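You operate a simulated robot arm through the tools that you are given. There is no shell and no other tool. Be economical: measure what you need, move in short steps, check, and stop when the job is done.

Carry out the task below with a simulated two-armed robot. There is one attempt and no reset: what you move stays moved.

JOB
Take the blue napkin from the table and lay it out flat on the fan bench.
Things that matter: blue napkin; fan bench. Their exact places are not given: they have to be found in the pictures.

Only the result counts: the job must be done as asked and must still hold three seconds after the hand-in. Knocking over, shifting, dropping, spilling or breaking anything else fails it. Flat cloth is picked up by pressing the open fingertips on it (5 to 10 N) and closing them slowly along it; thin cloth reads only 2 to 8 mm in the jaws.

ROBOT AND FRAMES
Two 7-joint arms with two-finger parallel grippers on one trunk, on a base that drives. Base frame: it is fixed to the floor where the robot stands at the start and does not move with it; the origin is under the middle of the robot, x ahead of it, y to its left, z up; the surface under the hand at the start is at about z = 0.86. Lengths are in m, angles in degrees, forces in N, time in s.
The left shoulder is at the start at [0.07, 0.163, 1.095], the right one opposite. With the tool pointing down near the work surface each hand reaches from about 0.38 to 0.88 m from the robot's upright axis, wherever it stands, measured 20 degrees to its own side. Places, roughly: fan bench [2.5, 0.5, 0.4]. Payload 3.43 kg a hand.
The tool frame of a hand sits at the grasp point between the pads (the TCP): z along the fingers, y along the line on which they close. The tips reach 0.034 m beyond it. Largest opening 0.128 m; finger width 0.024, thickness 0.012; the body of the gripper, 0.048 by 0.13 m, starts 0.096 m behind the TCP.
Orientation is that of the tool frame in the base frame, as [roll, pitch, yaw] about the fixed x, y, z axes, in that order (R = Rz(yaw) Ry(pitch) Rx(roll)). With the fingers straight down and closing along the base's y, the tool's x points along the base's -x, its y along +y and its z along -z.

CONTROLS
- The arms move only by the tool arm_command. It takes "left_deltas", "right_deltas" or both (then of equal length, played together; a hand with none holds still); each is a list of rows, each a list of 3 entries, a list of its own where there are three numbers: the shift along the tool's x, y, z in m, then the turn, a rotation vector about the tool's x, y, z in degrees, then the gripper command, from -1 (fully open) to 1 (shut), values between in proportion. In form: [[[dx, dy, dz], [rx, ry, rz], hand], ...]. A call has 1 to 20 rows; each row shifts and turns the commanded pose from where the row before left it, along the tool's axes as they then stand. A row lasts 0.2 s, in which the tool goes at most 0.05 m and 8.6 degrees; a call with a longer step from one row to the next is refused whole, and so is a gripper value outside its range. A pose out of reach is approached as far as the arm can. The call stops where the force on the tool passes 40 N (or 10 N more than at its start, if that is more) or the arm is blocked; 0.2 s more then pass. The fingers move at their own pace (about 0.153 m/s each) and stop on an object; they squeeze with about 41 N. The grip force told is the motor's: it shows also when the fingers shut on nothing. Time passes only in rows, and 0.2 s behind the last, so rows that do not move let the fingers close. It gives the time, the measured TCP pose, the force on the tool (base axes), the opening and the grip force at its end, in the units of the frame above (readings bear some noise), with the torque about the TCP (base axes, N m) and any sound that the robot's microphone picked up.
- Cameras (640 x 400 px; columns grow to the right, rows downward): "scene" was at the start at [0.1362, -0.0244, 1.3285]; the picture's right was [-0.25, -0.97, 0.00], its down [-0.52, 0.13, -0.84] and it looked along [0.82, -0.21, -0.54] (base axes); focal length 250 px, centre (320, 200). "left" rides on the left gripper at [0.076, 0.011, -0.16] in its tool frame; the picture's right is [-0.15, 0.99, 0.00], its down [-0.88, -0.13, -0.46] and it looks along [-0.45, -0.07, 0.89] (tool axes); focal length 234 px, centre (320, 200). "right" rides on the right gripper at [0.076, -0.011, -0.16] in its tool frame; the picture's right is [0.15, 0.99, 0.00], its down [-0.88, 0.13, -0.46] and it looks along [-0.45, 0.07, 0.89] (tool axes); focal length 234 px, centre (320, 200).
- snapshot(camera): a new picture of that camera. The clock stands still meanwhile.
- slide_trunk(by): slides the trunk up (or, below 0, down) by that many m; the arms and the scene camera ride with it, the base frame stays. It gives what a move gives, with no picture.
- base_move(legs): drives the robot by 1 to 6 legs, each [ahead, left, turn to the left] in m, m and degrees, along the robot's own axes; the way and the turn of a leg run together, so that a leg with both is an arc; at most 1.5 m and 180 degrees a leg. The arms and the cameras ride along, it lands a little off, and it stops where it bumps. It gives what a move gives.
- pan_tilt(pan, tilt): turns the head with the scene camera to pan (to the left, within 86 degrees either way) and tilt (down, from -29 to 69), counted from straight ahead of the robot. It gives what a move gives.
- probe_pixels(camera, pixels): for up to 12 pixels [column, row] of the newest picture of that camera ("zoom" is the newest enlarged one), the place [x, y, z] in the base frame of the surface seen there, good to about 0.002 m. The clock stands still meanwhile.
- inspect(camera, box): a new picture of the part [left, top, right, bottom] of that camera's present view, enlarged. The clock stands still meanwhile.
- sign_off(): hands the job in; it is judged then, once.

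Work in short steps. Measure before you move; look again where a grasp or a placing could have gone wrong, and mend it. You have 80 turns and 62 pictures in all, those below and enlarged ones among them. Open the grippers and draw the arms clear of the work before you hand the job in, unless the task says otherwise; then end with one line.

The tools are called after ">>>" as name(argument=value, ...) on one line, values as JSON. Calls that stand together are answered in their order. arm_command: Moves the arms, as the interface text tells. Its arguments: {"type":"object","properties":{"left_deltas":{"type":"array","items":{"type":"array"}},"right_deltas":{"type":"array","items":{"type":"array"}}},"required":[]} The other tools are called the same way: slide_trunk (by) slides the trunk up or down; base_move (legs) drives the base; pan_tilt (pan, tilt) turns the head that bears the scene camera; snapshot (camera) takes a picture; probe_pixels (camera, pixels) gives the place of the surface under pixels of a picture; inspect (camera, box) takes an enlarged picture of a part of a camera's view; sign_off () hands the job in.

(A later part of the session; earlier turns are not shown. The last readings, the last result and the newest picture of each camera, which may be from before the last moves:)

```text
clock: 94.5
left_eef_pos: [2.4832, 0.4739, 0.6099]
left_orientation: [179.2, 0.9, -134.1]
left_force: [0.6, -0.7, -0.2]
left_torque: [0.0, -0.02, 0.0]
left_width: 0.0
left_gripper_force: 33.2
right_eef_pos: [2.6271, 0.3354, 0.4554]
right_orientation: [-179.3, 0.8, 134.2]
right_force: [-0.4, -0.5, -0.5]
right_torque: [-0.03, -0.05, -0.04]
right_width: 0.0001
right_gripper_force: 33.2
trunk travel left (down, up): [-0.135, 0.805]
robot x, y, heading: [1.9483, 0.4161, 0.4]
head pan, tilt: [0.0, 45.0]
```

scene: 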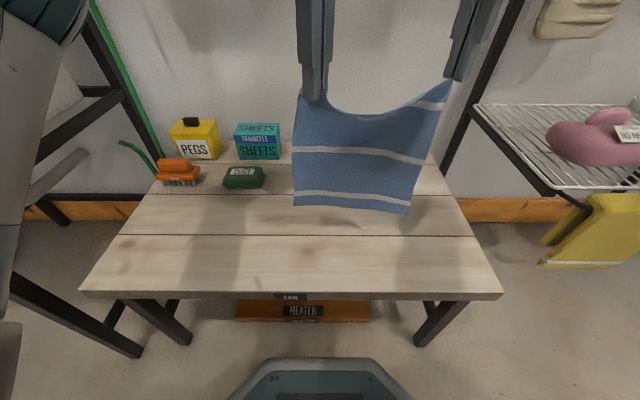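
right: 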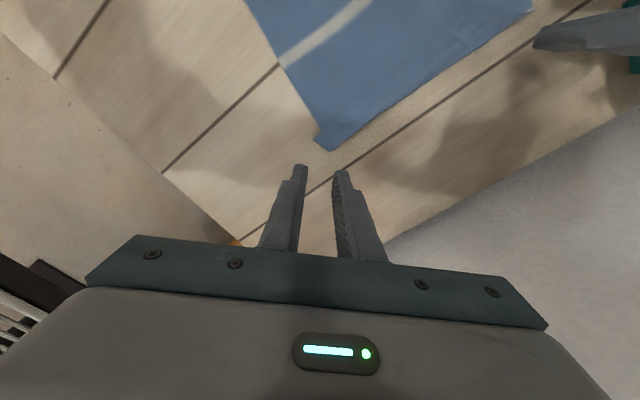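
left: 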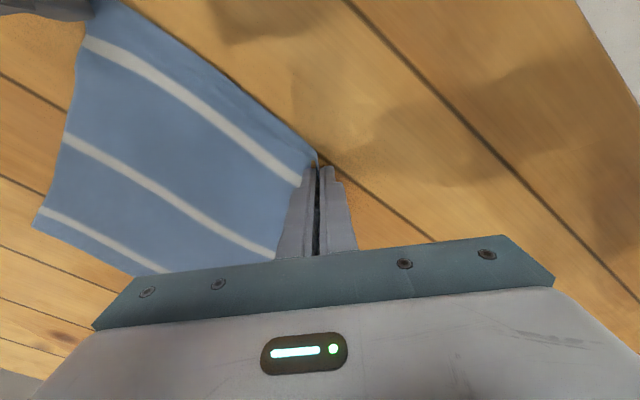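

Still no contact force; 1.5 mm more.

>>> arm_command(right_deltas=[[[0, 0, 0.0007], [0, 0, 0], 1], [[0, 0, 0.0007], [0, 0, 0], 1]])

```text
clock: 95.1
left_eef_pos: [2.4835, 0.4736, 0.611]
left_orientation: [179.1, 1.0, -134.2]
left_force: [0.0, -0.7, -0.2]
left_torque: [-0.02, 0.01, 0.01]
left_width: 0.0002
left_gripper_force: 33.3
right_eef_pos: [2.6264, 0.3344, 0.4556]
right_orientation: [-179.4, 0.8, 134.2]
right_force: [-0.7, -0.3, 5.1]
right_torque: [0.02, -0.02, 0.0]
right_width: 0.0001
right_gripper_force: 33.1
trunk travel left (down, up): [-0.135, 0.805]
robot x, y, heading: [1.9505, 0.4132, 0.5]
head pan, tilt: [0.0, 45.0]
```

Contact at 5 N. I swipe 5 cm away from the robot and lift.

>>> arm_command(right_deltas=[[[-0.0049, 0.005, 0], [0, 0, 0], 1], [[-0.0049, 0.005, 0], [0, 0, 0], 1], [[-0.0049, 0.005, 0], [0, 0, 0], 1], [[-0.0049, 0.005, 0], [0, 0, 0], 1], [[-0.0049, 0.005, 0], [0, 0, 0], 1], [[-0.0049, 0.005, 0], [0, 0, 0], 1], [[-0.0049, 0.005, 0], [0, 0, 0], 1], [[0, 0, -0.01], [0, 0, 0], 1], [[0, 0, -0.02], [0, 0, 0], 1], [[0, 0, -0.02], [0, 0, 0], 1]])

>>> inspect(camera="scene", box=[270, 120, 430, 230])

```text
clock: 97.3
left_eef_pos: [2.4837, 0.4737, 0.6104]
left_orientation: [179.2, 1.0, -134.1]
left_force: [-0.1, -0.3, 0.4]
left_torque: [0.01, -0.02, 0.0]
left_width: 0.0002
left_gripper_force: 32.7
right_eef_pos: [2.6758, 0.3362, 0.5052]
right_orientation: [-179.5, 0.9, 134.2]
right_force: [-0.4, 0.2, -0.2]
right_torque: [0.04, -0.04, -0.01]
right_width: 0.0
right_gripper_force: 33.2
trunk travel left (down, up): [-0.135, 0.805]
robot x, y, heading: [1.9502, 0.4154, 0.6]
head pan, tilt: [0.0, 45.0]
```

```text
3.64 times, centred on (350, 175) of scene
```

zoom: 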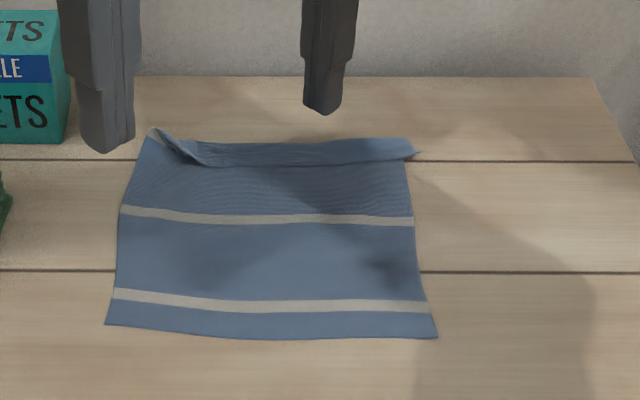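

The whole cloth slid along. I'll hold the body down with the left fingertip while the right swipes the flap; probing the current lines first.

>>> probe_pixels(camera="zoom", pixels=[[152, 132], [300, 142], [300, 167], [405, 140], [418, 152], [395, 166], [205, 165], [107, 323], [437, 337], [560, 80]])

```text
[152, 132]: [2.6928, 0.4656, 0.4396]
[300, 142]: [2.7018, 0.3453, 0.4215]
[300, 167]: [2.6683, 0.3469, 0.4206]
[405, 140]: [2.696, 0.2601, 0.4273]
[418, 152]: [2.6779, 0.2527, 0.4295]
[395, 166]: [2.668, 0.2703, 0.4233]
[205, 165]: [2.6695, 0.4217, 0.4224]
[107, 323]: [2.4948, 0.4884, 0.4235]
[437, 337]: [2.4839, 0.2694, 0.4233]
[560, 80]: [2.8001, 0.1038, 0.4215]
```

Left goes to hold at (2.55, 0.44), right over the flap at (2.675, 0.29).

>>> arm_command(left_deltas=[[[0, 0, 0], [0, 0, 0], 1], [[0, 0, 0], [0, 0, 0], 1], [[-0.0044, -0.0143, 0], [0, 0, 0], 1], [[-0.0044, -0.0143, 0], [0, 0, 0], 1], [[-0.0044, -0.0143, 0], [0, 0, 0], 1], [[-0.0044, -0.0143, 0], [0, 0, 0], 1], [[-0.0044, -0.0143, 0], [0, 0, 0], 1], [[0, 0, 0.022], [0, 0, 0], 1], [[0, 0, 0.022], [0, 0, 0], 1], [[0, 0, 0.022], [0, 0, 0], 1], [[0, 0, 0.022], [0, 0, 0], 1], [[0, 0, 0.022], [0, 0, 0], 1], [[0, 0, 0.022], [0, 0, 0], 1], [[0, 0, 0.02], [0, 0, 0], 1]], right_deltas=[[[-0.0081, -0.0082, 0], [0, 0, 0], 1], [[-0.0081, -0.0082, 0], [0, 0, 0], 1], [[-0.0081, -0.0082, 0], [0, 0, 0], 1], [[-0.0081, -0.0082, 0], [0, 0, 0], 1], [[0, 0, 0], [0, 0, 0], 1], [[0, 0, 0], [0, 0, 0], 1], [[0, 0, 0], [0, 0, 0], 1], [[0, 0, 0.014], [0, 0, 0], 1], [[0, 0, 0.014], [0, 0, 0], 1], [[0, 0, 0.014], [0, 0, 0], 1], [[0, 0, 0.004], [0, 0, 0], 1], [[0, 0, 0], [0, 0, 0], 1], [[0, 0, 0], [0, 0, 0], 1], [[0, 0, 0], [0, 0, 0], 1]])

```text
clock: 100.3
left_eef_pos: [2.5509, 0.4432, 0.4582]
left_orientation: [179.3, 0.9, -134.1]
left_force: [-0.5, 0.3, 0.5]
left_torque: [0.01, 0.01, -0.02]
left_width: 0.0001
left_gripper_force: 33.1
right_eef_pos: [2.6753, 0.2893, 0.4601]
right_orientation: [-179.4, 0.7, 134.2]
right_force: [0.4, 0.1, -0.7]
right_torque: [0.03, 0.01, 0.0]
right_width: 0.0001
right_gripper_force: 33.1
trunk travel left (down, up): [-0.135, 0.805]
robot x, y, heading: [1.9484, 0.4162, 0.4]
head pan, tilt: [0.0, 45.0]
```

Both are near contact. I press the left firmly and the right lightly.

>>> arm_command(left_deltas=[[[0, 0, 0.002], [0, 0, 0], 1], [[0, 0, 0.0015], [0, 0, 0], 1], [[0, 0, 0.001], [0, 0, 0], 1]], right_deltas=[[[0, 0, 0.002], [0, 0, 0], 1], [[0, 0, 0.0015], [0, 0, 0], 1], [[0, 0, 0.0012], [0, 0, 0], 1]])

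```text
clock: 101.1
left_eef_pos: [2.5522, 0.4427, 0.4559]
left_orientation: [179.4, 1.1, -134.1]
left_force: [-0.2, -0.7, 12.4]
left_torque: [-0.12, 0.08, 0.01]
left_width: 0.0
left_gripper_force: 33.3
right_eef_pos: [2.6764, 0.2892, 0.4559]
right_orientation: [-179.5, 0.8, 134.2]
right_force: [0.0, -0.1, 0.4]
right_torque: [-0.01, -0.01, -0.02]
right_width: 0.0
right_gripper_force: 32.8
trunk travel left (down, up): [-0.135, 0.805]
robot x, y, heading: [1.9507, 0.4164, 0.3]
head pan, tilt: [0.0, 45.0]
```

Left holds at 12 N. I add a little and swipe with the right.

>>> arm_command(left_deltas=[[[0, 0, 0.001], [0, 0, 0], 1], [[0, 0, 0], [0, 0, 0], 1], [[0, 0, 0], [0, 0, 0], 1], [[0, 0, 0], [0, 0, 0], 1], [[0, 0, 0], [0, 0, 0], 1], [[0, 0, 0], [0, 0, 0], 1], [[0, 0, 0], [0, 0, 0], 1], [[0, 0, 0], [0, 0, 0], 1], [[0, 0, 0], [0, 0, 0], 1]], right_deltas=[[[0, 0, 0.0006], [0, 0, 0], 1], [[-0.0049, 0.005, 0], [0, 0, 0], 1], [[-0.0049, 0.005, 0], [0, 0, 0], 1], [[-0.0049, 0.005, 0], [0, 0, 0], 1], [[-0.0049, 0.005, 0], [0, 0, 0], 1], [[-0.0049, 0.005, 0], [0, 0, 0], 1], [[-0.0049, 0.005, 0], [0, 0, 0], 1], [[-0.0049, 0.005, 0], [0, 0, 0], 1], [[0, 0, -0.01], [0, 0, 0], 1]])

>>> inspect(camera="scene", box=[270, 110, 430, 220])

```text
clock: 103.1
left_eef_pos: [2.5525, 0.4423, 0.4554]
left_orientation: [179.5, 1.1, -134.1]
left_force: [4.8, 1.6, 34.9]
left_torque: [-0.22, 0.01, 0.04]
left_width: 0.0
left_gripper_force: 32.9
right_eef_pos: [2.7241, 0.2885, 0.467]
right_orientation: [-179.7, 1.0, 134.2]
right_force: [0.6, -0.1, 0.7]
right_torque: [0.03, -0.03, 0.01]
right_width: 0.0
right_gripper_force: 32.6
trunk travel left (down, up): [-0.135, 0.805]
robot x, y, heading: [1.9483, 0.4124, 0.5]
head pan, tilt: [0.0, 45.0]
```

```text
3.64 times, centred on (350, 165) of scene
```

zoom: 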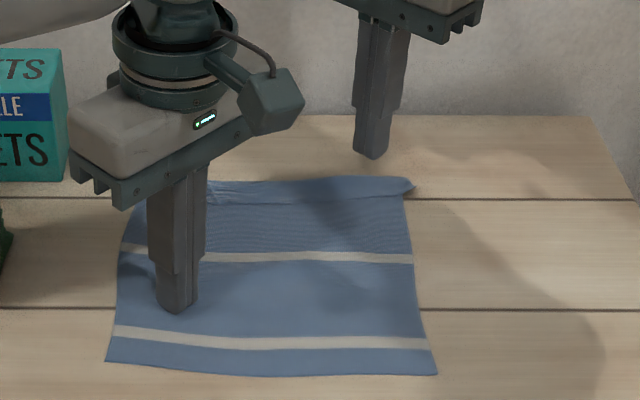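

The finger only slid over the flap. Better: pinch the flap's top layer. I turn the right hand to close along y, over the flap at (2.687, 0.285), with 3.5 cm opening, easing the left's hold.

>>> arm_command(left_deltas=[[[0, 0, -0.0005], [0, 0, 0], 1], [[0, 0, 0], [0, 0, 0], 1], [[0, 0, 0], [0, 0, 0], 1], [[0, 0, 0], [0, 0, 0], 1], [[0, 0, 0], [0, 0, 0], 1], [[0, 0, 0], [0, 0, 0], 1], [[0, 0, 0], [0, 0, 0], 1], [[0, 0, 0], [0, 0, 0], 1], [[0, 0, 0], [0, 0, 0], 1], [[0, 0, 0], [0, 0, 0], 1], [[0, 0, 0], [0, 0, 0], 1]], right_deltas=[[[0, 0, -0.02], [0, 0, 0], 0.453], [[0, 0, -0.02], [0, 0, 0], 0.453], [[0, 0, 0], [0, 0, -7.6], 0.453], [[0, 0, 0], [0, 0, -7.6], 0.453], [[0, 0, 0], [0, 0, -7.6], 0.453], [[0, 0, 0], [0, 0, -7.6], 0.453], [[0, 0, 0], [0, 0, -7.6], 0.453], [[0, 0, 0], [0, 0, -7.6], 0.453], [[0.018, 0, 0.01], [0, 0, 0], 0.453], [[0.019, -0.003, 0.01], [0, 0, 0], 0.453], [[0, 0, 0.02], [0, 0, 0], 0.453]])

>>> inspect(camera="scene", box=[290, 130, 410, 210])

```text
clock: 105.5
left_eef_pos: [2.5513, 0.4429, 0.4556]
left_orientation: [179.4, 1.2, -134.0]
left_force: [6.7, 0.9, 30.7]
left_torque: [-0.24, -0.12, -0.03]
left_width: 0.0
left_gripper_force: 32.8
right_eef_pos: [2.6862, 0.285, 0.467]
right_orientation: [-179.0, 0.3, 179.8]
right_force: [0.3, -0.2, -0.1]
right_torque: [-0.01, -0.03, -0.02]
right_width: 0.0349
right_gripper_force: 0.0
trunk travel left (down, up): [-0.135, 0.805]
robot x, y, heading: [1.9504, 0.4137, 0.4]
head pan, tilt: [0.0, 45.0]
```

```text
5.00 times, centred on (350, 170) of scene
```

zoom: 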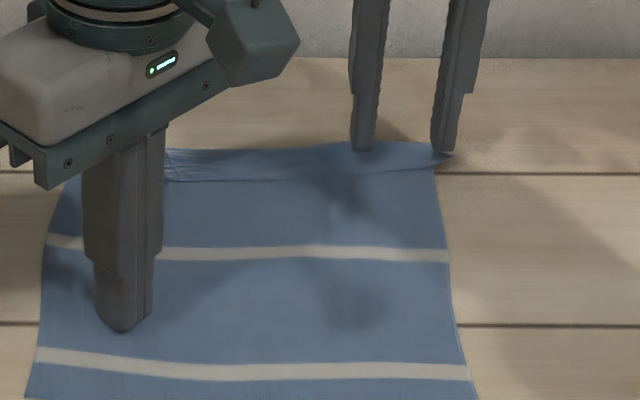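

I probe the flap's fold and free edge near the fingers.

>>> probe_pixels(camera="zoom", pixels=[[400, 144], [400, 158], [400, 172], [400, 180], [430, 165], [330, 176], [330, 148], [452, 155]])

```text
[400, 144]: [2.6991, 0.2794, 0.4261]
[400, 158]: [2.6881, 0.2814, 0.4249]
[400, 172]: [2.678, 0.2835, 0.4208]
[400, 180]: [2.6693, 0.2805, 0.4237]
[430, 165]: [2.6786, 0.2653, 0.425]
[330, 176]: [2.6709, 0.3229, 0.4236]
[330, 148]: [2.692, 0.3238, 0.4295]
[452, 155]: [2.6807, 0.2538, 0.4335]
```

The flap spans x 2.676–2.699 under the fingers. I lower to contact.

>>> arm_command(right_deltas=[[[0, 0, 0.006], [0, 0, 0], 0.453], [[0, 0, 0.0045], [0, 0, 0], 0.453], [[0, 0, 0.0008], [0, 0, 0], 0.453]])

```text
clock: 106.3
left_eef_pos: [2.5509, 0.4422, 0.4536]
left_orientation: [179.3, 1.1, -134.1]
left_force: [5.7, 0.1, 31.0]
left_torque: [-0.2, -0.09, 0.03]
left_width: 0.0
left_gripper_force: 32.9
right_eef_pos: [2.6868, 0.2859, 0.4563]
right_orientation: [-179.1, 0.4, 179.7]
right_force: [-0.7, 0.0, 2.8]
right_torque: [0.09, 0.02, 0.0]
right_width: 0.035
right_gripper_force: 0.1
trunk travel left (down, up): [-0.135, 0.805]
robot x, y, heading: [1.9509, 0.418, 0.6]
head pan, tilt: [0.0, 45.0]
```

Light contact (2.8 N). I press slightly more and close slowly, then lift 1.5 cm.

>>> arm_command(right_deltas=[[[0, 0, 0.0005], [0, 0, 0], 0.453], [[0, 0, 0], [0, 0, 0], 0.5], [[0, 0, 0], [0, 0, 0], 0.55], [[0, 0, 0], [0, 0, 0], 0.6], [[0, 0, 0], [0, 0, 0], 0.65], [[0, 0, 0], [0, 0, 0], 0.7], [[0, 0, 0], [0, 0, 0], 0.75], [[0, 0, 0], [0, 0, 0], 0.8], [[0, 0, 0], [0, 0, 0], 0.85], [[0, 0, 0], [0, 0, 0], 0.9], [[0, 0, 0], [0, 0, 0], 0.95], [[0, 0, 0], [0, 0, 0], 1], [[0, 0, 0], [0, 0, 0], 1], [[0, 0, -0.006], [0, 0, 0], 1], [[0, 0, -0.009], [0, 0, 0], 1]])

>>> inspect(camera="scene", box=[290, 130, 410, 210])

```text
clock: 109.5
left_eef_pos: [2.5514, 0.4436, 0.4555]
left_orientation: [179.4, 1.1, -134.1]
left_force: [2.5, 1.6, 30.6]
left_torque: [-0.23, 0.01, 0.02]
left_width: 0.0002
left_gripper_force: 32.9
right_eef_pos: [2.6869, 0.285, 0.4698]
right_orientation: [-179.0, 0.4, 179.8]
right_force: [0.0, 0.4, -0.4]
right_torque: [0.06, 0.03, -0.03]
right_width: 0.0021
right_gripper_force: 36.5
trunk travel left (down, up): [-0.135, 0.805]
robot x, y, heading: [1.9491, 0.4146, 0.4]
head pan, tilt: [0.0, 45.0]
```

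```text
5.00 times, centred on (350, 170) of scene
```

zoom: 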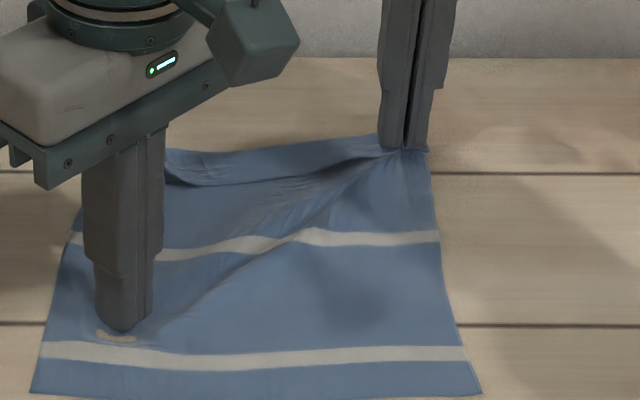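

Gripped with 2.1 mm, likely the top layer only. I lift 3 cm more with 1.5 cm forward and look.

>>> arm_command(right_deltas=[[[-0.003, 0, -0.008], [0, 0, 0], 1], [[-0.004, 0, -0.008], [0, 0, 0], 1], [[-0.004, 0, -0.008], [0, 0, 0], 1], [[-0.004, 0, -0.008], [0, 0, 0], 1]])

>>> inspect(camera="scene", box=[290, 120, 410, 200])

>>> snapshot(camera="right")

```text
clock: 110.5
left_eef_pos: [2.5509, 0.4428, 0.4544]
left_orientation: [179.4, 1.1, -134.1]
left_force: [3.2, 0.3, 32.8]
left_torque: [-0.22, 0.03, -0.01]
left_width: 0.0
left_gripper_force: 32.8
right_eef_pos: [2.7009, 0.2871, 0.5022]
right_orientation: [-179.1, 0.3, 179.9]
right_force: [-2.0, 1.7, -0.5]
right_torque: [0.03, 0.06, 0.0]
right_width: 0.002
right_gripper_force: 37.0
trunk travel left (down, up): [-0.135, 0.805]
robot x, y, heading: [1.9535, 0.4191, 0.2]
head pan, tilt: [0.0, 45.0]
```

```text
5.00 times, centred on (350, 160) of scene
```

zoom: 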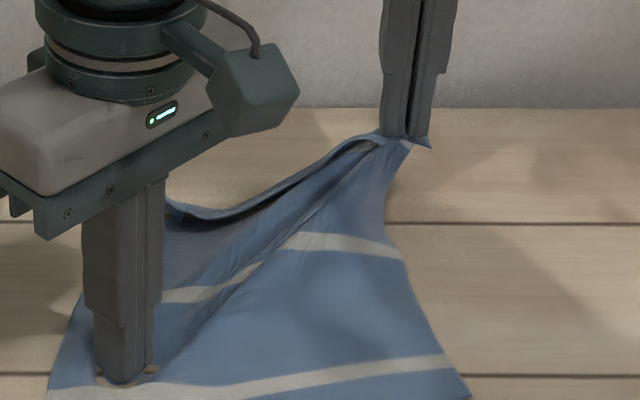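

```text
8 pictures are left
```

right: 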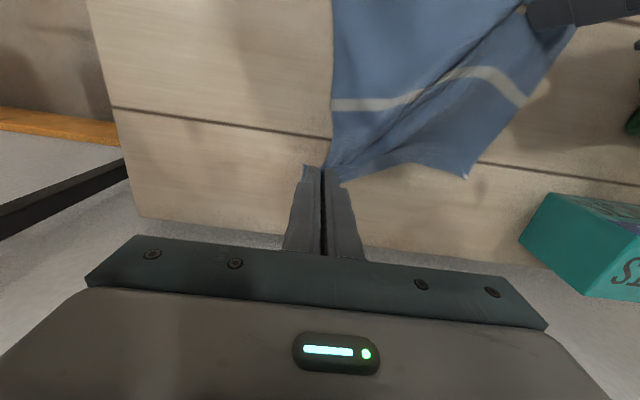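

The far hem is unfolded at the right grip. I lay it down stretched forward (to x≈2.722).

>>> arm_command(right_deltas=[[[-0.005, 0, 0.009], [0, 0, 0], 1], [[-0.005, 0, 0.011], [0, 0, 0], 1], [[-0.005, -0.002, 0.011], [0, 0, 0], 1], [[-0.006, -0.002, 0.011], [0, 0, 0], 1], [[0, 0, 0], [0, 0, 0], 1]])

>>> inspect(camera="scene", box=[290, 120, 410, 200])

```text
clock: 111.7
left_eef_pos: [2.5499, 0.4439, 0.4546]
left_orientation: [179.3, 1.1, -134.1]
left_force: [5.1, -1.6, 30.0]
left_torque: [-0.31, -0.07, 0.01]
left_width: 0.0001
left_gripper_force: 32.9
right_eef_pos: [2.721, 0.2828, 0.4596]
right_orientation: [-179.2, 0.3, 179.9]
right_force: [-6.1, 5.7, 0.4]
right_torque: [0.17, 0.22, 0.06]
right_width: 0.0019
right_gripper_force: 36.1
trunk travel left (down, up): [-0.135, 0.805]
robot x, y, heading: [1.95, 0.4158, 0.0]
head pan, tilt: [0.0, 45.0]
```

```text
5.00 times, centred on (350, 160) of scene
```

zoom: 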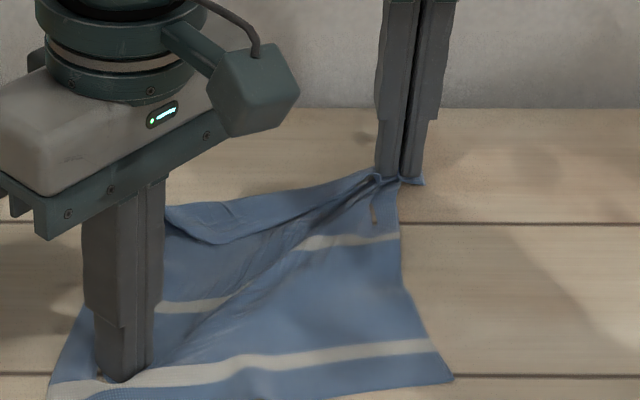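

Right end is stretched out. I ease the tension, then open the fingers slowly in light contact so they spread the pinch flat, and rise.

>>> arm_command(left_deltas=[[[0, 0, 0], [0, 0, 0], 1], [[0, 0, 0], [0, 0, 0], 1], [[0, 0, 0], [0, 0, 0], 1], [[0, 0, 0], [0, 0, 0], 1], [[0, 0, 0], [0, 0, 0], 1], [[0, 0, 0], [0, 0, 0], 1], [[0, 0, 0], [0, 0, 0], 1], [[0, 0, 0], [0, 0, 0], 1], [[0, 0, 0], [0, 0, 0], 1], [[0, 0, -0.01], [0, 0, 0], 1], [[0, 0, -0.02], [0, 0, 0], 1], [[0.009, 0.009, -0.02], [0, 0, 0], 1], [[0.014, 0.014, -0.02], [0, 0, 0], 1], [[0.014, 0.014, -0.02], [0, 0, 0], 1], [[0.014, 0.014, -0.02], [0, 0, 0], 1], [[0.014, 0.014, -0.02], [0, 0, 0], 1]], right_deltas=[[[0.003, 0.002, 0.0015], [0, 0, 0], 1], [[0.001, 0.001, 0.0015], [0, 0, 0], 0.9], [[0, 0, 0], [0, 0, 0], 0.8], [[0, 0, 0], [0, 0, 0], 0.7], [[0, 0, 0], [0, 0, 0], 0.6], [[0, 0, 0], [0, 0, 0], 0.5], [[0, 0, -0.004], [0, 0, 0], 0.5], [[0, 0, -0.015], [0, 0, 0], 0.5], [[0, 0, -0.02], [0, 0, 0], 0.5], [[0, 0, -0.02], [0, 0, 0], 0.5], [[0, 0, 0], [0, 0, 0], 0.5], [[0, 0, 0], [0, 0, 0], 0.5], [[0, 0, 0], [0, 0, 0], 0.5], [[0, 0, 0], [0, 0, 0], 0.5], [[0, 0, 0], [0, 0, 0], 0.5], [[0, 0, 0], [0, 0, 0], 0.5]])

>>> inspect(camera="scene", box=[280, 120, 420, 220])

```text
clock: 115.1
left_eef_pos: [2.4592, 0.4397, 0.5827]
left_orientation: [179.2, 1.0, -134.1]
left_force: [0.9, 0.5, -0.1]
left_torque: [0.01, 0.02, -0.02]
left_width: 0.0
left_gripper_force: 33.3
right_eef_pos: [2.7175, 0.2848, 0.514]
right_orientation: [-179.0, 0.2, 179.9]
right_force: [0.0, 0.0, 0.8]
right_torque: [0.02, 0.02, -0.03]
right_width: 0.032
right_gripper_force: 0.1
trunk travel left (down, up): [-0.135, 0.805]
robot x, y, heading: [1.9485, 0.4168, 0.6]
head pan, tilt: [0.0, 45.0]
```

```text
4.00 times, centred on (350, 170) of scene
```

zoom: 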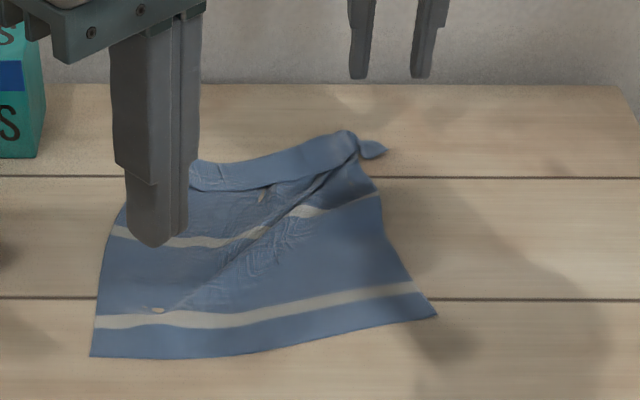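

The flap re-folded and the cloth wrinkled. I'll re-lay: grip the flat near edge with jaws closing along y (no hem roll that way), lift so the flap hangs open, and lay away again. I probe the near edge.

>>> probe_pixels(camera="zoom", pixels=[[92, 355], [436, 315], [140, 356], [200, 356], [300, 346], [390, 326], [260, 330], [120, 230], [385, 150], [345, 133]])

```text
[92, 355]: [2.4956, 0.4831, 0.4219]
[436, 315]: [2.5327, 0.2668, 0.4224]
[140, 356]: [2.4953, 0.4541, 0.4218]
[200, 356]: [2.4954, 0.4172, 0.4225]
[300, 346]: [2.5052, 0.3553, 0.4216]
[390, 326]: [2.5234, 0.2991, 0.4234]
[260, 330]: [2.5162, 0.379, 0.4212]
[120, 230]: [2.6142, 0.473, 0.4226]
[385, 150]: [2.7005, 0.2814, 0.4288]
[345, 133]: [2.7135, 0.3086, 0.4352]
```

I turn the left hand to close along y and bring both above the near edge: left (2.504, 0.458), right (2.536, 0.288).

>>> arm_command(left_deltas=[[[0, 0, 0], [0, 0, 7.67], 0.5], [[0, 0, 0], [0, 0, 7.67], 0.5], [[0, 0, 0], [0, 0, 7.67], 0.5], [[0, 0, 0], [0, 0, 7.67], 0.5], [[0, 0, 0], [0, 0, 7.67], 0.5], [[0, 0, 0], [0, 0, 7.67], 0.5], [[-0.015, 0.006, 0], [0, 0, 0], 0.5], [[-0.015, 0.006, 0], [0, 0, 0], 0.5], [[-0.015, 0.006, 0], [0, 0, 0], 0.5], [[0, 0, 0.0225], [0, 0, 0], 0.5], [[0, 0, 0.0225], [0, 0, 0], 0.5], [[0, 0, 0.0225], [0, 0, 0], 0.5], [[0, 0, 0.0225], [0, 0, 0], 0.5], [[0, 0, 0.0225], [0, 0, 0], 0.5]], right_deltas=[[[0.0303, 0.0005, 0], [0, 0, 0], 0.5], [[0.0303, 0.0005, 0], [0, 0, 0], 0.5], [[0.0303, 0.0005, 0], [0, 0, 0], 0.5], [[0.0303, 0.0005, 0], [0, 0, 0], 0.5], [[0.0303, 0.0005, 0], [0, 0, 0], 0.5], [[0.0303, 0.0005, 0], [0, 0, 0], 0.5], [[0, 0, 0], [0, 0, 0], 0.5], [[0, 0, 0], [0, 0, 0], 0.5], [[0, 0, 0], [0, 0, 0], 0.5], [[0, 0, 0.0088], [0, 0, 0], 0.5], [[0, 0, 0.0088], [0, 0, 0], 0.5], [[0, 0, 0.0088], [0, 0, 0], 0.5], [[0, 0, 0.0088], [0, 0, 0], 0.5], [[0, 0, 0.0088], [0, 0, 0], 0.5]])

>>> inspect(camera="scene", box=[280, 120, 420, 220])

```text
clock: 118.1
left_eef_pos: [2.5045, 0.4593, 0.4709]
left_orientation: [178.8, 0.2, 179.8]
left_force: [0.3, 0.3, 0.8]
left_torque: [0.02, 0.01, 0.01]
left_width: 0.0319
left_gripper_force: 0.0
right_eef_pos: [2.5363, 0.2879, 0.4689]
right_orientation: [-179.1, 0.2, 179.8]
right_force: [0.4, 0.4, 0.1]
right_torque: [-0.01, -0.01, 0.02]
right_width: 0.0315
right_gripper_force: 0.1
trunk travel left (down, up): [-0.135, 0.805]
robot x, y, heading: [1.95, 0.4119, 0.5]
head pan, tilt: [0.0, 45.0]
```

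```text
4.00 times, centred on (350, 170) of scene
```

zoom: 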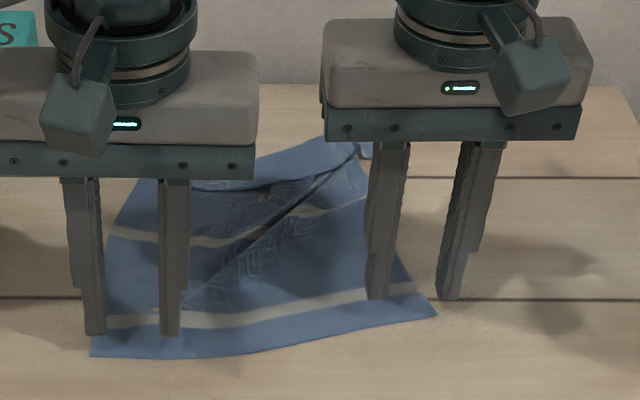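

Outer fingers are right at the cloth's side edges, so I shift both inward 6 mm and lower to contact.

>>> arm_command(left_deltas=[[[0, -0.006, 0.005], [0, 0, 0], 0.5], [[0, 0, 0.006], [0, 0, 0], 0.5], [[0, 0, 0.0035], [0, 0, 0], 0.5], [[0, 0, 0.001], [0, 0, 0], 0.5]], right_deltas=[[[0, 0.006, 0.004], [0, 0, 0], 0.5], [[0, 0, 0.005], [0, 0, 0], 0.5], [[0, 0, 0.0035], [0, 0, 0], 0.5], [[0, 0, 0.001], [0, 0, 0], 0.5]])

```text
clock: 119.1
left_eef_pos: [2.5051, 0.4531, 0.4556]
left_orientation: [178.8, 0.2, 179.9]
left_force: [0.8, -0.4, 7.1]
left_torque: [-0.13, -0.02, 0.01]
left_width: 0.0317
left_gripper_force: 0.1
right_eef_pos: [2.5375, 0.2935, 0.4574]
right_orientation: [-179.0, 0.2, 179.8]
right_force: [0.7, -0.3, -0.5]
right_torque: [0.01, -0.05, 0.01]
right_width: 0.0317
right_gripper_force: 0.1
trunk travel left (down, up): [-0.135, 0.805]
robot x, y, heading: [1.9483, 0.4146, 0.7]
head pan, tilt: [0.0, 45.0]
```

Left 7 N; the right needs 2 mm more. Then both close slowly.

>>> arm_command(left_deltas=[[[0, 0, 0], [0, 0, 0], 0.5], [[0, 0, 0], [0, 0, 0], 0.5], [[0, 0, 0], [0, 0, 0], 0.55], [[0, 0, 0], [0, 0, 0], 0.6], [[0, 0, 0], [0, 0, 0], 0.65], [[0, 0, 0], [0, 0, 0], 0.7], [[0, 0, 0], [0, 0, 0], 0.75], [[0, 0, 0], [0, 0, 0], 0.8], [[0, 0, 0], [0, 0, 0], 0.85], [[0, 0, 0], [0, 0, 0], 0.9], [[0, 0, 0], [0, 0, 0], 0.95], [[0, 0, 0], [0, 0, 0], 1], [[0, 0, 0], [0, 0, 0], 1], [[0, 0, 0], [0, 0, 0], 1], [[0, 0, -0.008], [0, 0, 0], 1], [[0, 0, -0.012], [0, 0, 0], 1]], right_deltas=[[[0, 0, 0.0015], [0, 0, 0], 0.5], [[0, 0, 0.0008], [0, 0, 0], 0.5], [[0, 0, 0], [0, 0, 0], 0.55], [[0, 0, 0], [0, 0, 0], 0.6], [[0, 0, 0], [0, 0, 0], 0.65], [[0, 0, 0], [0, 0, 0], 0.7], [[0, 0, 0], [0, 0, 0], 0.75], [[0, 0, 0], [0, 0, 0], 0.8], [[0, 0, 0], [0, 0, 0], 0.85], [[0, 0, 0], [0, 0, 0], 0.9], [[0, 0, 0], [0, 0, 0], 0.95], [[0, 0, 0], [0, 0, 0], 1], [[0, 0, 0], [0, 0, 0], 1], [[0, 0, 0], [0, 0, 0], 1], [[0, 0, -0.008], [0, 0, 0], 1], [[0, 0, -0.012], [0, 0, 0], 1]])

```text
clock: 122.5
left_eef_pos: [2.5044, 0.4534, 0.4754]
left_orientation: [178.7, 0.0, 179.9]
left_force: [-0.2, 0.1, -0.5]
left_torque: [0.01, 0.04, 0.01]
left_width: 0.0001
left_gripper_force: 32.6
right_eef_pos: [2.5369, 0.2944, 0.4719]
right_orientation: [-179.0, 0.0, 179.8]
right_force: [0.2, 0.0, 0.0]
right_torque: [-0.01, 0.04, -0.01]
right_width: 0.0016
right_gripper_force: 36.3
trunk travel left (down, up): [-0.135, 0.805]
robot x, y, heading: [1.9479, 0.417, 0.6]
head pan, tilt: [0.0, 45.0]
```

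The left missed (width 0); the right holds. I reopen the left, go 7 mm deeper onto the cloth and press again.

>>> arm_command(left_deltas=[[[-0.004, 0, 0], [0, 0, 0], 0.45], [[-0.004, -0.002, 0], [0, 0, 0], 0.45], [[0, 0, 0.008], [0, 0, 0], 0.45], [[0, 0, 0.008], [0, 0, 0], 0.45], [[0, 0, 0.004], [0, 0, 0], 0.45], [[0, 0, 0.0008], [0, 0, 0], 0.45]], right_deltas=[[[0, 0, 0.006], [0, 0, 0], 1], [[0, 0, 0.006], [0, 0, 0], 1], [[0, 0, 0], [0, 0, 0], 1], [[0, 0, 0], [0, 0, 0], 1], [[0, 0, 0], [0, 0, 0], 1], [[0, 0, 0], [0, 0, 0], 1]])

>>> inspect(camera="scene", box=[280, 130, 420, 230])

```text
clock: 123.9
left_eef_pos: [2.5123, 0.4519, 0.4551]
left_orientation: [178.8, 0.3, 179.9]
left_force: [1.3, 1.3, 12.9]
left_torque: [-0.34, 0.05, 0.02]
left_width: 0.0348
left_gripper_force: 0.1
right_eef_pos: [2.5385, 0.2934, 0.4622]
right_orientation: [-179.0, 0.3, 179.9]
right_force: [0.1, -0.5, 0.2]
right_torque: [0.03, 0.01, 0.03]
right_width: 0.0016
right_gripper_force: 36.2
trunk travel left (down, up): [-0.135, 0.805]
robot x, y, heading: [1.9507, 0.4156, 0.4]
head pan, tilt: [0.0, 45.0]
```

```text
4.00 times, centred on (350, 180) of scene
```

zoom: 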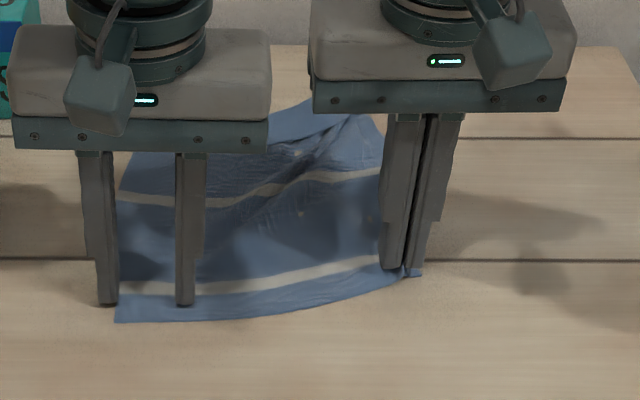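

The left outer finger stands just beside the cloth's side edge. I lift, shift 9 mm right, narrow the opening to 2.6 cm and press again.

>>> arm_command(left_deltas=[[[0, 0, -0.006], [0, 0, 0], 0.59], [[0, -0.0045, 0], [0, 0, 0], 0.59], [[0, -0.0045, 0], [0, 0, 0], 0.59], [[0, 0, 0.004], [0, 0, 0], 0.59], [[0, 0, 0.0018], [0, 0, 0], 0.59]])

```text
clock: 125.1
left_eef_pos: [2.5124, 0.4423, 0.455]
left_orientation: [178.9, 0.3, 179.9]
left_force: [0.3, 1.3, 12.5]
left_torque: [-0.27, 0.12, -0.02]
left_width: 0.026
left_gripper_force: 0.1
right_eef_pos: [2.538, 0.2935, 0.4624]
right_orientation: [-179.0, 0.1, 179.8]
right_force: [0.4, -0.7, -1.3]
right_torque: [0.0, 0.01, 0.03]
right_width: 0.0017
right_gripper_force: 36.8
trunk travel left (down, up): [-0.135, 0.805]
robot x, y, heading: [1.9506, 0.4117, 0.5]
head pan, tilt: [0.0, 45.0]
```

Pressing at 12 N. Closing slowly, then lifting 1 cm.

>>> arm_command(left_deltas=[[[0, 0, 0], [0, 0, 0], 0.62], [[0, 0, 0], [0, 0, 0], 0.66], [[0, 0, 0], [0, 0, 0], 0.7], [[0, 0, 0], [0, 0, 0], 0.74], [[0, 0, 0], [0, 0, 0], 0.78], [[0, 0, 0], [0, 0, 0], 0.82], [[0, 0, 0], [0, 0, 0], 0.86], [[0, 0, 0], [0, 0, 0], 0.9], [[0, 0, 0], [0, 0, 0], 0.95], [[0, 0, 0], [0, 0, 0], 1], [[0, 0, 0], [0, 0, 0], 1], [[0, 0, 0], [0, 0, 0], 1], [[0, 0, -0.006], [0, 0, 0], 1]])

```text
clock: 127.9
left_eef_pos: [2.5128, 0.4446, 0.4579]
left_orientation: [178.5, -0.1, 179.9]
left_force: [0.3, 0.5, 0.0]
left_torque: [0.0, 0.01, 0.03]
left_width: 0.0001
left_gripper_force: 33.2
right_eef_pos: [2.5382, 0.2929, 0.4604]
right_orientation: [-178.9, 0.3, 179.7]
right_force: [0.5, -0.1, -0.2]
right_torque: [0.01, 0.01, 0.0]
right_width: 0.002
right_gripper_force: 36.5
trunk travel left (down, up): [-0.135, 0.805]
robot x, y, heading: [1.9472, 0.4164, 0.3]
head pan, tilt: [0.0, 45.0]
```

Missed again; the torque shows only the inner finger pressed (hand tilted 1.2°). I level the hand, reopen and press.

>>> arm_command(left_deltas=[[[0, 0, -0.005], [1.3, 0, 0], 0.53], [[0, -0.002, 0], [0, 0, 0], 0.53], [[0, 0, 0.004], [0, 0, 0], 0.53], [[0, 0, 0.002], [0, 0, 0], 0.53], [[0, 0, 0.0015], [0, 0, 0], 0.53]])

```text
clock: 129.1
left_eef_pos: [2.5131, 0.44, 0.4575]
left_orientation: [-179.9, 0.1, 179.9]
left_force: [0.1, -0.4, -0.6]
left_torque: [0.03, 0.03, 0.0]
left_width: 0.0301
left_gripper_force: 0.0
right_eef_pos: [2.5372, 0.2927, 0.462]
right_orientation: [-179.0, 0.1, 179.8]
right_force: [-0.4, 0.2, -0.6]
right_torque: [-0.01, 0.01, 0.03]
right_width: 0.0017
right_gripper_force: 36.7
trunk travel left (down, up): [-0.135, 0.805]
robot x, y, heading: [1.9522, 0.4133, 0.3]
head pan, tilt: [0.0, 45.0]
```

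Level now. Lower about 2.5 mm more to press.

>>> arm_command(left_deltas=[[[0, 0, 0.0015], [0, 0, 0], 0.53], [[0, 0, 0.0012], [0, 0, 0], 0.53]])

>>> inspect(camera="scene", box=[280, 130, 420, 230])

```text
clock: 129.7
left_eef_pos: [2.5129, 0.4412, 0.455]
left_orientation: [-179.9, 0.1, 180.0]
left_force: [0.3, -0.2, 4.8]
left_torque: [0.11, 0.01, 0.0]
left_width: 0.0302
left_gripper_force: 0.2
right_eef_pos: [2.5383, 0.2945, 0.4619]
right_orientation: [-179.0, 0.2, 179.7]
right_force: [-0.5, -0.3, -0.6]
right_torque: [-0.01, 0.02, 0.01]
right_width: 0.0017
right_gripper_force: 36.8
trunk travel left (down, up): [-0.135, 0.805]
robot x, y, heading: [1.9492, 0.4133, 0.5]
head pan, tilt: [0.0, 45.0]
```

```text
4.00 times, centred on (350, 180) of scene
```

zoom: 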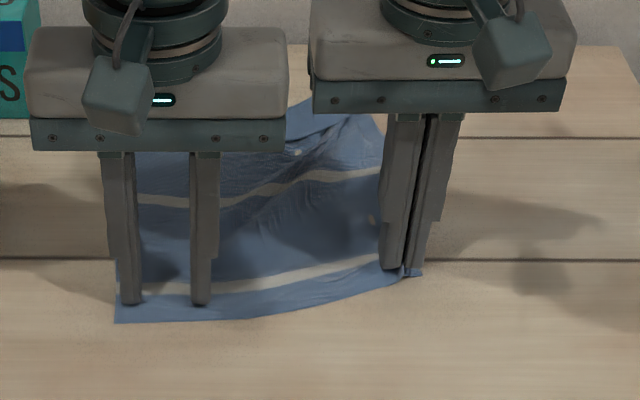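

Both fingers are on the cloth. A touch more pressure with a half-degree levelling, then close slowly and lift 1 cm.

>>> arm_command(left_deltas=[[[0, 0, 0.0006], [-0.5, 0, 0], 0.53], [[0, 0, 0], [0, 0, 0], 0.53], [[0, 0, 0], [0, 0, 0], 0.57], [[0, 0, 0], [0, 0, 0], 0.61], [[0, 0, 0], [0, 0, 0], 0.65], [[0, 0, 0], [0, 0, 0], 0.69], [[0, 0, 0], [0, 0, 0], 0.73], [[0, 0, 0], [0, 0, 0], 0.77], [[0, 0, 0], [0, 0, 0], 0.81], [[0, 0, 0], [0, 0, 0], 0.85], [[0, 0, 0], [0, 0, 0], 0.89], [[0, 0, 0], [0, 0, 0], 0.93], [[0, 0, 0], [0, 0, 0], 0.97], [[0, 0, 0], [0, 0, 0], 1], [[0, 0, 0], [0, 0, 0], 1], [[0, 0, -0.006], [0, 0, 0], 1]])

```text
clock: 133.1
left_eef_pos: [2.5135, 0.4399, 0.4584]
left_orientation: [179.5, -0.1, 179.9]
left_force: [1.1, -1.5, 0.7]
left_torque: [-0.04, -0.01, -0.03]
left_width: 0.002
left_gripper_force: 36.7
right_eef_pos: [2.5375, 0.2951, 0.4611]
right_orientation: [-179.0, 0.2, 179.8]
right_force: [-0.6, 3.3, 0.7]
right_torque: [0.05, -0.01, 0.01]
right_width: 0.0015
right_gripper_force: 36.7
trunk travel left (down, up): [-0.135, 0.805]
robot x, y, heading: [1.9456, 0.4175, 0.5]
head pan, tilt: [0.0, 45.0]
5 turns are left
```

Both hold (2.0 and 1.5 mm) and few turns remain. I lift the cloth so that the old flap hangs open, bringing the hands to x≈2.385, and look.

>>> arm_command(left_deltas=[[[0, 0, -0.015], [0, 0, 0], 1], [[0, 0, -0.015], [0, 0, 0], 1], [[0, 0, -0.02], [0, 0, 0], 1], [[0, 0, -0.02], [0, 0, 0], 1], [[0.0117, 0, -0.02], [0, 0, 0], 1], [[0.0117, 0, -0.02], [0, 0, 0], 1], [[0.0117, 0, -0.02], [0, 0, 0], 1], [[0.0117, 0, -0.02], [0, 0, 0], 1], [[0.0117, 0, -0.02], [0, 0, 0], 1], [[0.0117, 0, -0.02], [0, 0, 0], 1], [[0.0117, 0, -0.02], [0, 0, 0], 1], [[0.0117, 0, -0.02], [0, 0, 0], 1], [[0.0117, 0, -0.02], [0, 0, 0], 1], [[0.0117, 0, -0.02], [0, 0, 0], 1], [[0.0117, 0, -0.02], [0, 0, 0], 1], [[0, 0, -0.01], [0, 0, 0], 1], [[0, 0, 0], [0, 0, 0], 1], [[0, 0, 0], [0, 0, 0], 1], [[0, 0, 0], [0, 0, 0], 1]], right_deltas=[[[0.003, 0.001, -0.015], [0, 0, 0], 1], [[0.003, 0, -0.015], [0, 0, 0], 1], [[0, 0, -0.02], [0, 0, 0], 1], [[0, 0, -0.02], [0, 0, 0], 1], [[0.0133, 0, -0.02], [0, 0, 0], 1], [[0.0133, 0, -0.02], [0, 0, 0], 1], [[0.0133, 0, -0.02], [0, 0, 0], 1], [[0.0133, 0, -0.02], [0, 0, 0], 1], [[0.0133, 0, -0.02], [0, 0, 0], 1], [[0.0133, 0, -0.02], [0, 0, 0], 1], [[0.0133, 0, -0.02], [0, 0, 0], 1], [[0.0133, 0, -0.02], [0, 0, 0], 1], [[0.0133, 0, -0.02], [0, 0, 0], 1], [[0.0133, 0, -0.02], [0, 0, 0], 1], [[0.0133, 0, -0.02], [0, 0, 0], 1], [[0, 0, -0.01], [0, 0, 0], 1], [[0, 0, 0], [0, 0, 0], 1], [[0, 0, 0], [0, 0, 0], 1], [[0, 0, 0], [0, 0, 0], 1]])

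>>> inspect(camera="scene", box=[240, 70, 480, 240])

```text
clock: 137.1
left_eef_pos: [2.3827, 0.4373, 0.7595]
left_orientation: [179.6, 0.1, 179.9]
left_force: [0.7, 0.1, -0.5]
left_torque: [-0.01, 0.01, 0.02]
left_width: 0.002
left_gripper_force: 36.9
right_eef_pos: [2.3836, 0.2999, 0.7627]
right_orientation: [-179.0, 0.3, 179.8]
right_force: [-0.8, 0.8, -0.2]
right_torque: [0.03, -0.01, 0.06]
right_width: 0.0019
right_gripper_force: 36.8
trunk travel left (down, up): [-0.135, 0.805]
robot x, y, heading: [1.9479, 0.4115, 0.4]
head pan, tilt: [0.0, 45.0]
```

```text
2.35 times, centred on (360, 155) of scene
4 turns are left
```

zoom: 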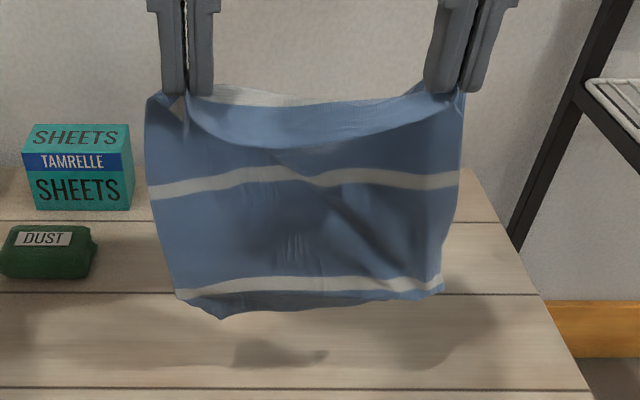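

The cloth hangs open and the top hem droops toward the robot, so laying it toward the robot this time will let that hem fall outward. I move forward to x≈2.56 (clear of the panel), spread slightly, land while moving back, and look.

>>> arm_command(left_deltas=[[[-0.0197, 0.001, 0], [0, 0, 0], 1], [[-0.0197, 0.001, 0], [0, 0, 0], 1], [[-0.0197, 0.001, 0], [0, 0, 0], 1], [[-0.0197, 0.001, 0], [0, 0, 0], 1], [[-0.0197, 0.001, 0], [0, 0, 0], 1], [[-0.0197, 0.001, 0], [0, 0, 0], 1], [[-0.0197, 0.001, 0], [0, 0, 0], 1], [[-0.0197, 0, 0], [0, 0, 0], 1], [[-0.0197, 0, 0], [0, 0, 0], 1], [[0, 0, 0], [0, 0, 0], 1], [[0, 0, 0], [0, 0, 0], 1], [[0, 0, 0], [0, 0, 0], 1], [[0, 0, 0], [0, 0, 0], 1]], right_deltas=[[[-0.0197, -0.001, 0], [0, 0, 0], 1], [[-0.0197, -0.001, 0], [0, 0, 0], 1], [[-0.0197, -0.001, 0], [0, 0, 0], 1], [[-0.0197, -0.001, 0], [0, 0, 0], 1], [[-0.0197, -0.001, 0], [0, 0, 0], 1], [[-0.0197, -0.001, 0], [0, 0, 0], 1], [[-0.0197, -0.001, 0], [0, 0, 0], 1], [[-0.0197, 0, 0], [0, 0, 0], 1], [[-0.0197, 0, 0], [0, 0, 0], 1], [[0, 0, 0], [0, 0, 0], 1], [[0, 0, 0], [0, 0, 0], 1], [[0, 0, 0], [0, 0, 0], 1], [[0, 0, 0], [0, 0, 0], 1]])

>>> arm_command(left_deltas=[[[0.001, 0, 0.013], [0, 0, 0], 1], [[0.001, 0, 0.013], [0, 0, 0], 1], [[0.001, 0, 0.013], [0, 0, 0], 1], [[0.001, 0, 0.013], [0, 0, 0], 1], [[0.002, 0, 0.013], [0, 0, 0], 1], [[0.004, 0, 0.013], [0, 0, 0], 1], [[0.009, 0, 0.01], [0, 0, 0], 1], [[0.009, 0, 0.01], [0, 0, 0], 1], [[0.009, 0, 0.01], [0, 0, 0], 1], [[0.009, 0, 0.01], [0, 0, 0], 1]], right_deltas=[[[0.001, 0, 0.013], [0, 0, 0], 1], [[0.001, 0, 0.013], [0, 0, 0], 1], [[0.001, 0, 0.013], [0, 0, 0], 1], [[0.001, 0, 0.013], [0, 0, 0], 1], [[0.002, 0, 0.013], [0, 0, 0], 1], [[0.004, 0, 0.013], [0, 0, 0], 1], [[0.009, 0, 0.01], [0, 0, 0], 1], [[0.009, 0, 0.01], [0, 0, 0], 1], [[0.009, 0, 0.01], [0, 0, 0], 1], [[0.009, 0, 0.01], [0, 0, 0], 1]])

>>> inspect(camera="scene", box=[240, 90, 480, 240])

```text
clock: 139.9
left_eef_pos: [2.5601, 0.4443, 0.76]
left_orientation: [179.6, 0.0, 179.9]
left_force: [0.2, -7.7, 0.0]
left_torque: [-0.22, 0.03, 0.03]
left_width: 0.0017
left_gripper_force: 36.3
right_eef_pos: [2.5598, 0.293, 0.7636]
right_orientation: [-179.1, 0.1, 179.9]
right_force: [-0.7, 6.4, -0.1]
right_torque: [0.24, 0.02, -0.02]
right_width: 0.0018
right_gripper_force: 36.6
trunk travel left (down, up): [-0.135, 0.805]
robot x, y, heading: [1.9486, 0.4125, 0.3]
head pan, tilt: [0.0, 45.0]
```

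```text
clock: 142.1
left_eef_pos: [2.514, 0.4459, 0.6434]
left_orientation: [179.7, 0.1, -179.9]
left_force: [-0.7, -15.1, 0.5]
left_torque: [-0.49, 0.06, 0.04]
left_width: 0.0018
left_gripper_force: 36.8
right_eef_pos: [2.5165, 0.2912, 0.6442]
right_orientation: [-179.0, 0.2, 179.9]
right_force: [0.8, 13.1, -0.1]
right_torque: [0.51, -0.01, -0.03]
right_width: 0.0019
right_gripper_force: 36.7
trunk travel left (down, up): [-0.135, 0.805]
robot x, y, heading: [1.9475, 0.4169, 0.5]
head pan, tilt: [0.0, 45.0]
```

```text
2.67 times, centred on (360, 165) of scene
3 turns are left
```

zoom: 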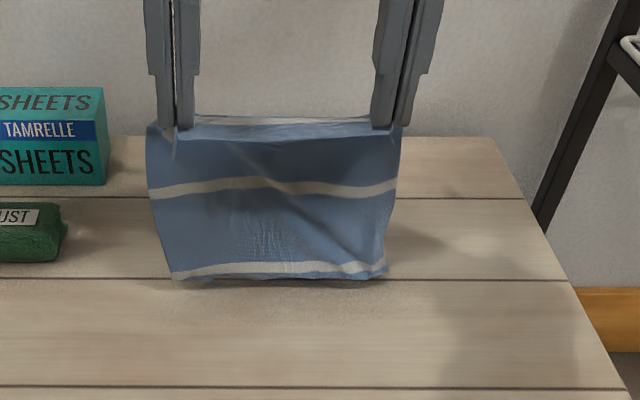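

The hem trails away properly. With few turns left I finish in one go: lay back to x≈2.339 with slightly eased spread, open slowly in light contact, rise, draw the hands outward, and look.

>>> arm_command(left_deltas=[[[0.0165, -0.001, 0.008], [0, 0, 0], 1], [[0.0165, -0.001, 0.008], [0, 0, 0], 1], [[0.0165, -0.001, 0.008], [0, 0, 0], 1], [[0.0165, 0, 0.008], [0, 0, 0], 1], [[0.0165, 0, 0.008], [0, 0, 0], 1], [[0.0125, 0, 0.0135], [0, 0, 0], 1], [[0.0125, 0, 0.0135], [0, 0, 0], 1], [[0.0125, 0, 0.0135], [0, 0, 0], 1], [[0.0125, 0, 0.0135], [0, 0, 0], 1], [[0.0125, 0, 0.0135], [0, 0, 0], 1], [[0.0075, 0, 0.0165], [0, 0, 0], 1], [[0.0075, 0, 0.0165], [0, 0, 0], 1], [[0.0075, 0, 0.0165], [0, 0, 0], 1], [[0.0075, 0, 0.0165], [0, 0, 0], 1], [[0, 0, 0.006], [0, 0, 0], 1], [[0, 0, 0.005], [0, 0, 0], 1], [[0, 0, 0.0025], [0, 0, 0], 1]], right_deltas=[[[0.017, 0.001, 0.008], [0, 0, 0], 1], [[0.017, 0.001, 0.008], [0, 0, 0], 1], [[0.017, 0.001, 0.008], [0, 0, 0], 1], [[0.017, 0, 0.008], [0, 0, 0], 1], [[0.017, 0, 0.008], [0, 0, 0], 1], [[0.0125, 0, 0.0135], [0, 0, 0], 1], [[0.0125, 0, 0.0135], [0, 0, 0], 1], [[0.0125, 0, 0.0135], [0, 0, 0], 1], [[0.0125, 0, 0.0135], [0, 0, 0], 1], [[0.0125, 0, 0.0135], [0, 0, 0], 1], [[0.0075, 0, 0.0165], [0, 0, 0], 1], [[0.0075, 0, 0.0165], [0, 0, 0], 1], [[0.0075, 0, 0.0165], [0, 0, 0], 1], [[0.0075, 0, 0.0165], [0, 0, 0], 1], [[0, 0, 0.0065], [0, 0, 0], 1], [[0, 0, 0.005], [0, 0, 0], 1], [[0, 0, 0.0025], [0, 0, 0], 1]])

>>> arm_command(left_deltas=[[[0, 0, 0], [0, 0, 0], 1], [[0, 0, 0.0005], [0, 0, 0], 0.92], [[0, 0, 0], [0, 0, 0], 0.84], [[0, 0, 0], [0, 0, 0], 0.76], [[0, 0, 0], [0, 0, 0], 0.68], [[0, 0, 0], [0, 0, 0], 0.6], [[0, 0, 0], [0, 0, 0], 0.52], [[0, 0, -0.003], [0, 0, 0], 0.5], [[0, 0, -0.01], [0, 0, 0], 0.5], [[0, 0, -0.02], [0, 0, 0], 0.5], [[0, 0, -0.025], [0, 0, 0], 0.5], [[0, 0, -0.025], [0, 0, 0], 0.5], [[0, 0.01, -0.025], [0, 0, 0], 0.5], [[0, 0.025, 0], [0, 0, 0], 0.5], [[0, 0.025, 0], [0, 0, 0], 0.5], [[0, 0.025, 0], [0, 0, 0], 0.5], [[0, 0.025, 0], [0, 0, 0], 0.5], [[0, 0.025, 0], [0, 0, 0], 0.5]], right_deltas=[[[0, 0, 0], [0, 0, 0], 1], [[0, 0, 0.0005], [0, 0, 0], 0.92], [[0, 0, 0], [0, 0, 0], 0.84], [[0, 0, 0], [0, 0, 0], 0.76], [[0, 0, 0], [0, 0, 0], 0.68], [[0, 0, 0], [0, 0, 0], 0.6], [[0, 0, 0], [0, 0, 0], 0.52], [[0, 0, -0.003], [0, 0, 0], 0.5], [[0, 0, -0.01], [0, 0, 0], 0.5], [[0, 0, -0.02], [0, 0, 0], 0.5], [[0, 0, -0.025], [0, 0, 0], 0.5], [[0, 0, -0.025], [0, 0, 0], 0.5], [[0, -0.01, -0.025], [0, 0, 0], 0.5], [[0, -0.025, 0], [0, 0, 0], 0.5], [[0, -0.025, 0], [0, 0, 0], 0.5], [[0, -0.025, 0], [0, 0, 0], 0.5], [[0, -0.025, 0], [0, 0, 0], 0.5], [[0, -0.025, 0], [0, 0, 0], 0.5]])

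>>> snapshot(camera="scene")

```text
clock: 145.9
left_eef_pos: [2.317, 0.4513, 0.4598]
left_orientation: [-179.5, 1.0, 178.6]
left_force: [0.2, -3.9, 0.2]
left_torque: [-0.17, 0.0, 0.04]
left_width: 0.002
left_gripper_force: 36.9
right_eef_pos: [2.317, 0.3013, 0.4716]
right_orientation: [-178.3, 2.6, 179.1]
right_force: [-0.1, 3.3, 0.1]
right_torque: [0.12, 0.03, -0.01]
right_width: 0.0017
right_gripper_force: 36.7
trunk travel left (down, up): [-0.135, 0.805]
robot x, y, heading: [1.9314, 0.4267, -0.9]
head pan, tilt: [0.0, 45.0]
stopped in row 17 (right hand): the arm was blocked; the commanded pose is now the measured one
```

```text
clock: 149.7
left_eef_pos: [2.3293, 0.5765, 0.564]
left_orientation: [179.4, 0.1, 178.5]
left_force: [0.1, 0.0, -0.2]
left_torque: [0.01, 0.01, -0.01]
left_width: 0.0318
left_gripper_force: 0.1
right_eef_pos: [2.3201, 0.1579, 0.5697]
right_orientation: [-179.2, 0.9, 179.1]
right_force: [0.3, 0.5, -0.8]
right_torque: [0.04, 0.01, -0.02]
right_width: 0.0321
right_gripper_force: 0.1
trunk travel left (down, up): [-0.135, 0.805]
robot x, y, heading: [1.9355, 0.4226, -0.9]
head pan, tilt: [0.0, 45.0]
```

```text
0 pictures are left
2 turns are left
```

scene: 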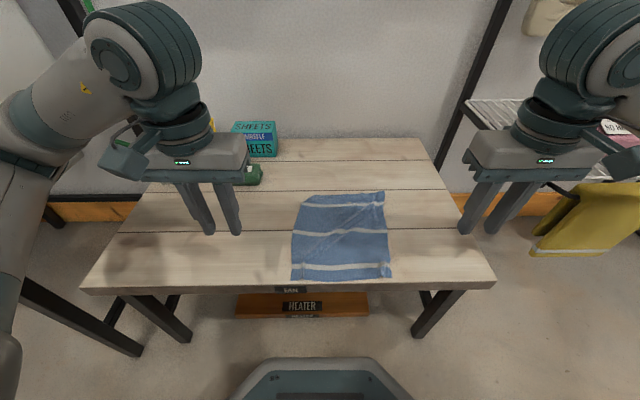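

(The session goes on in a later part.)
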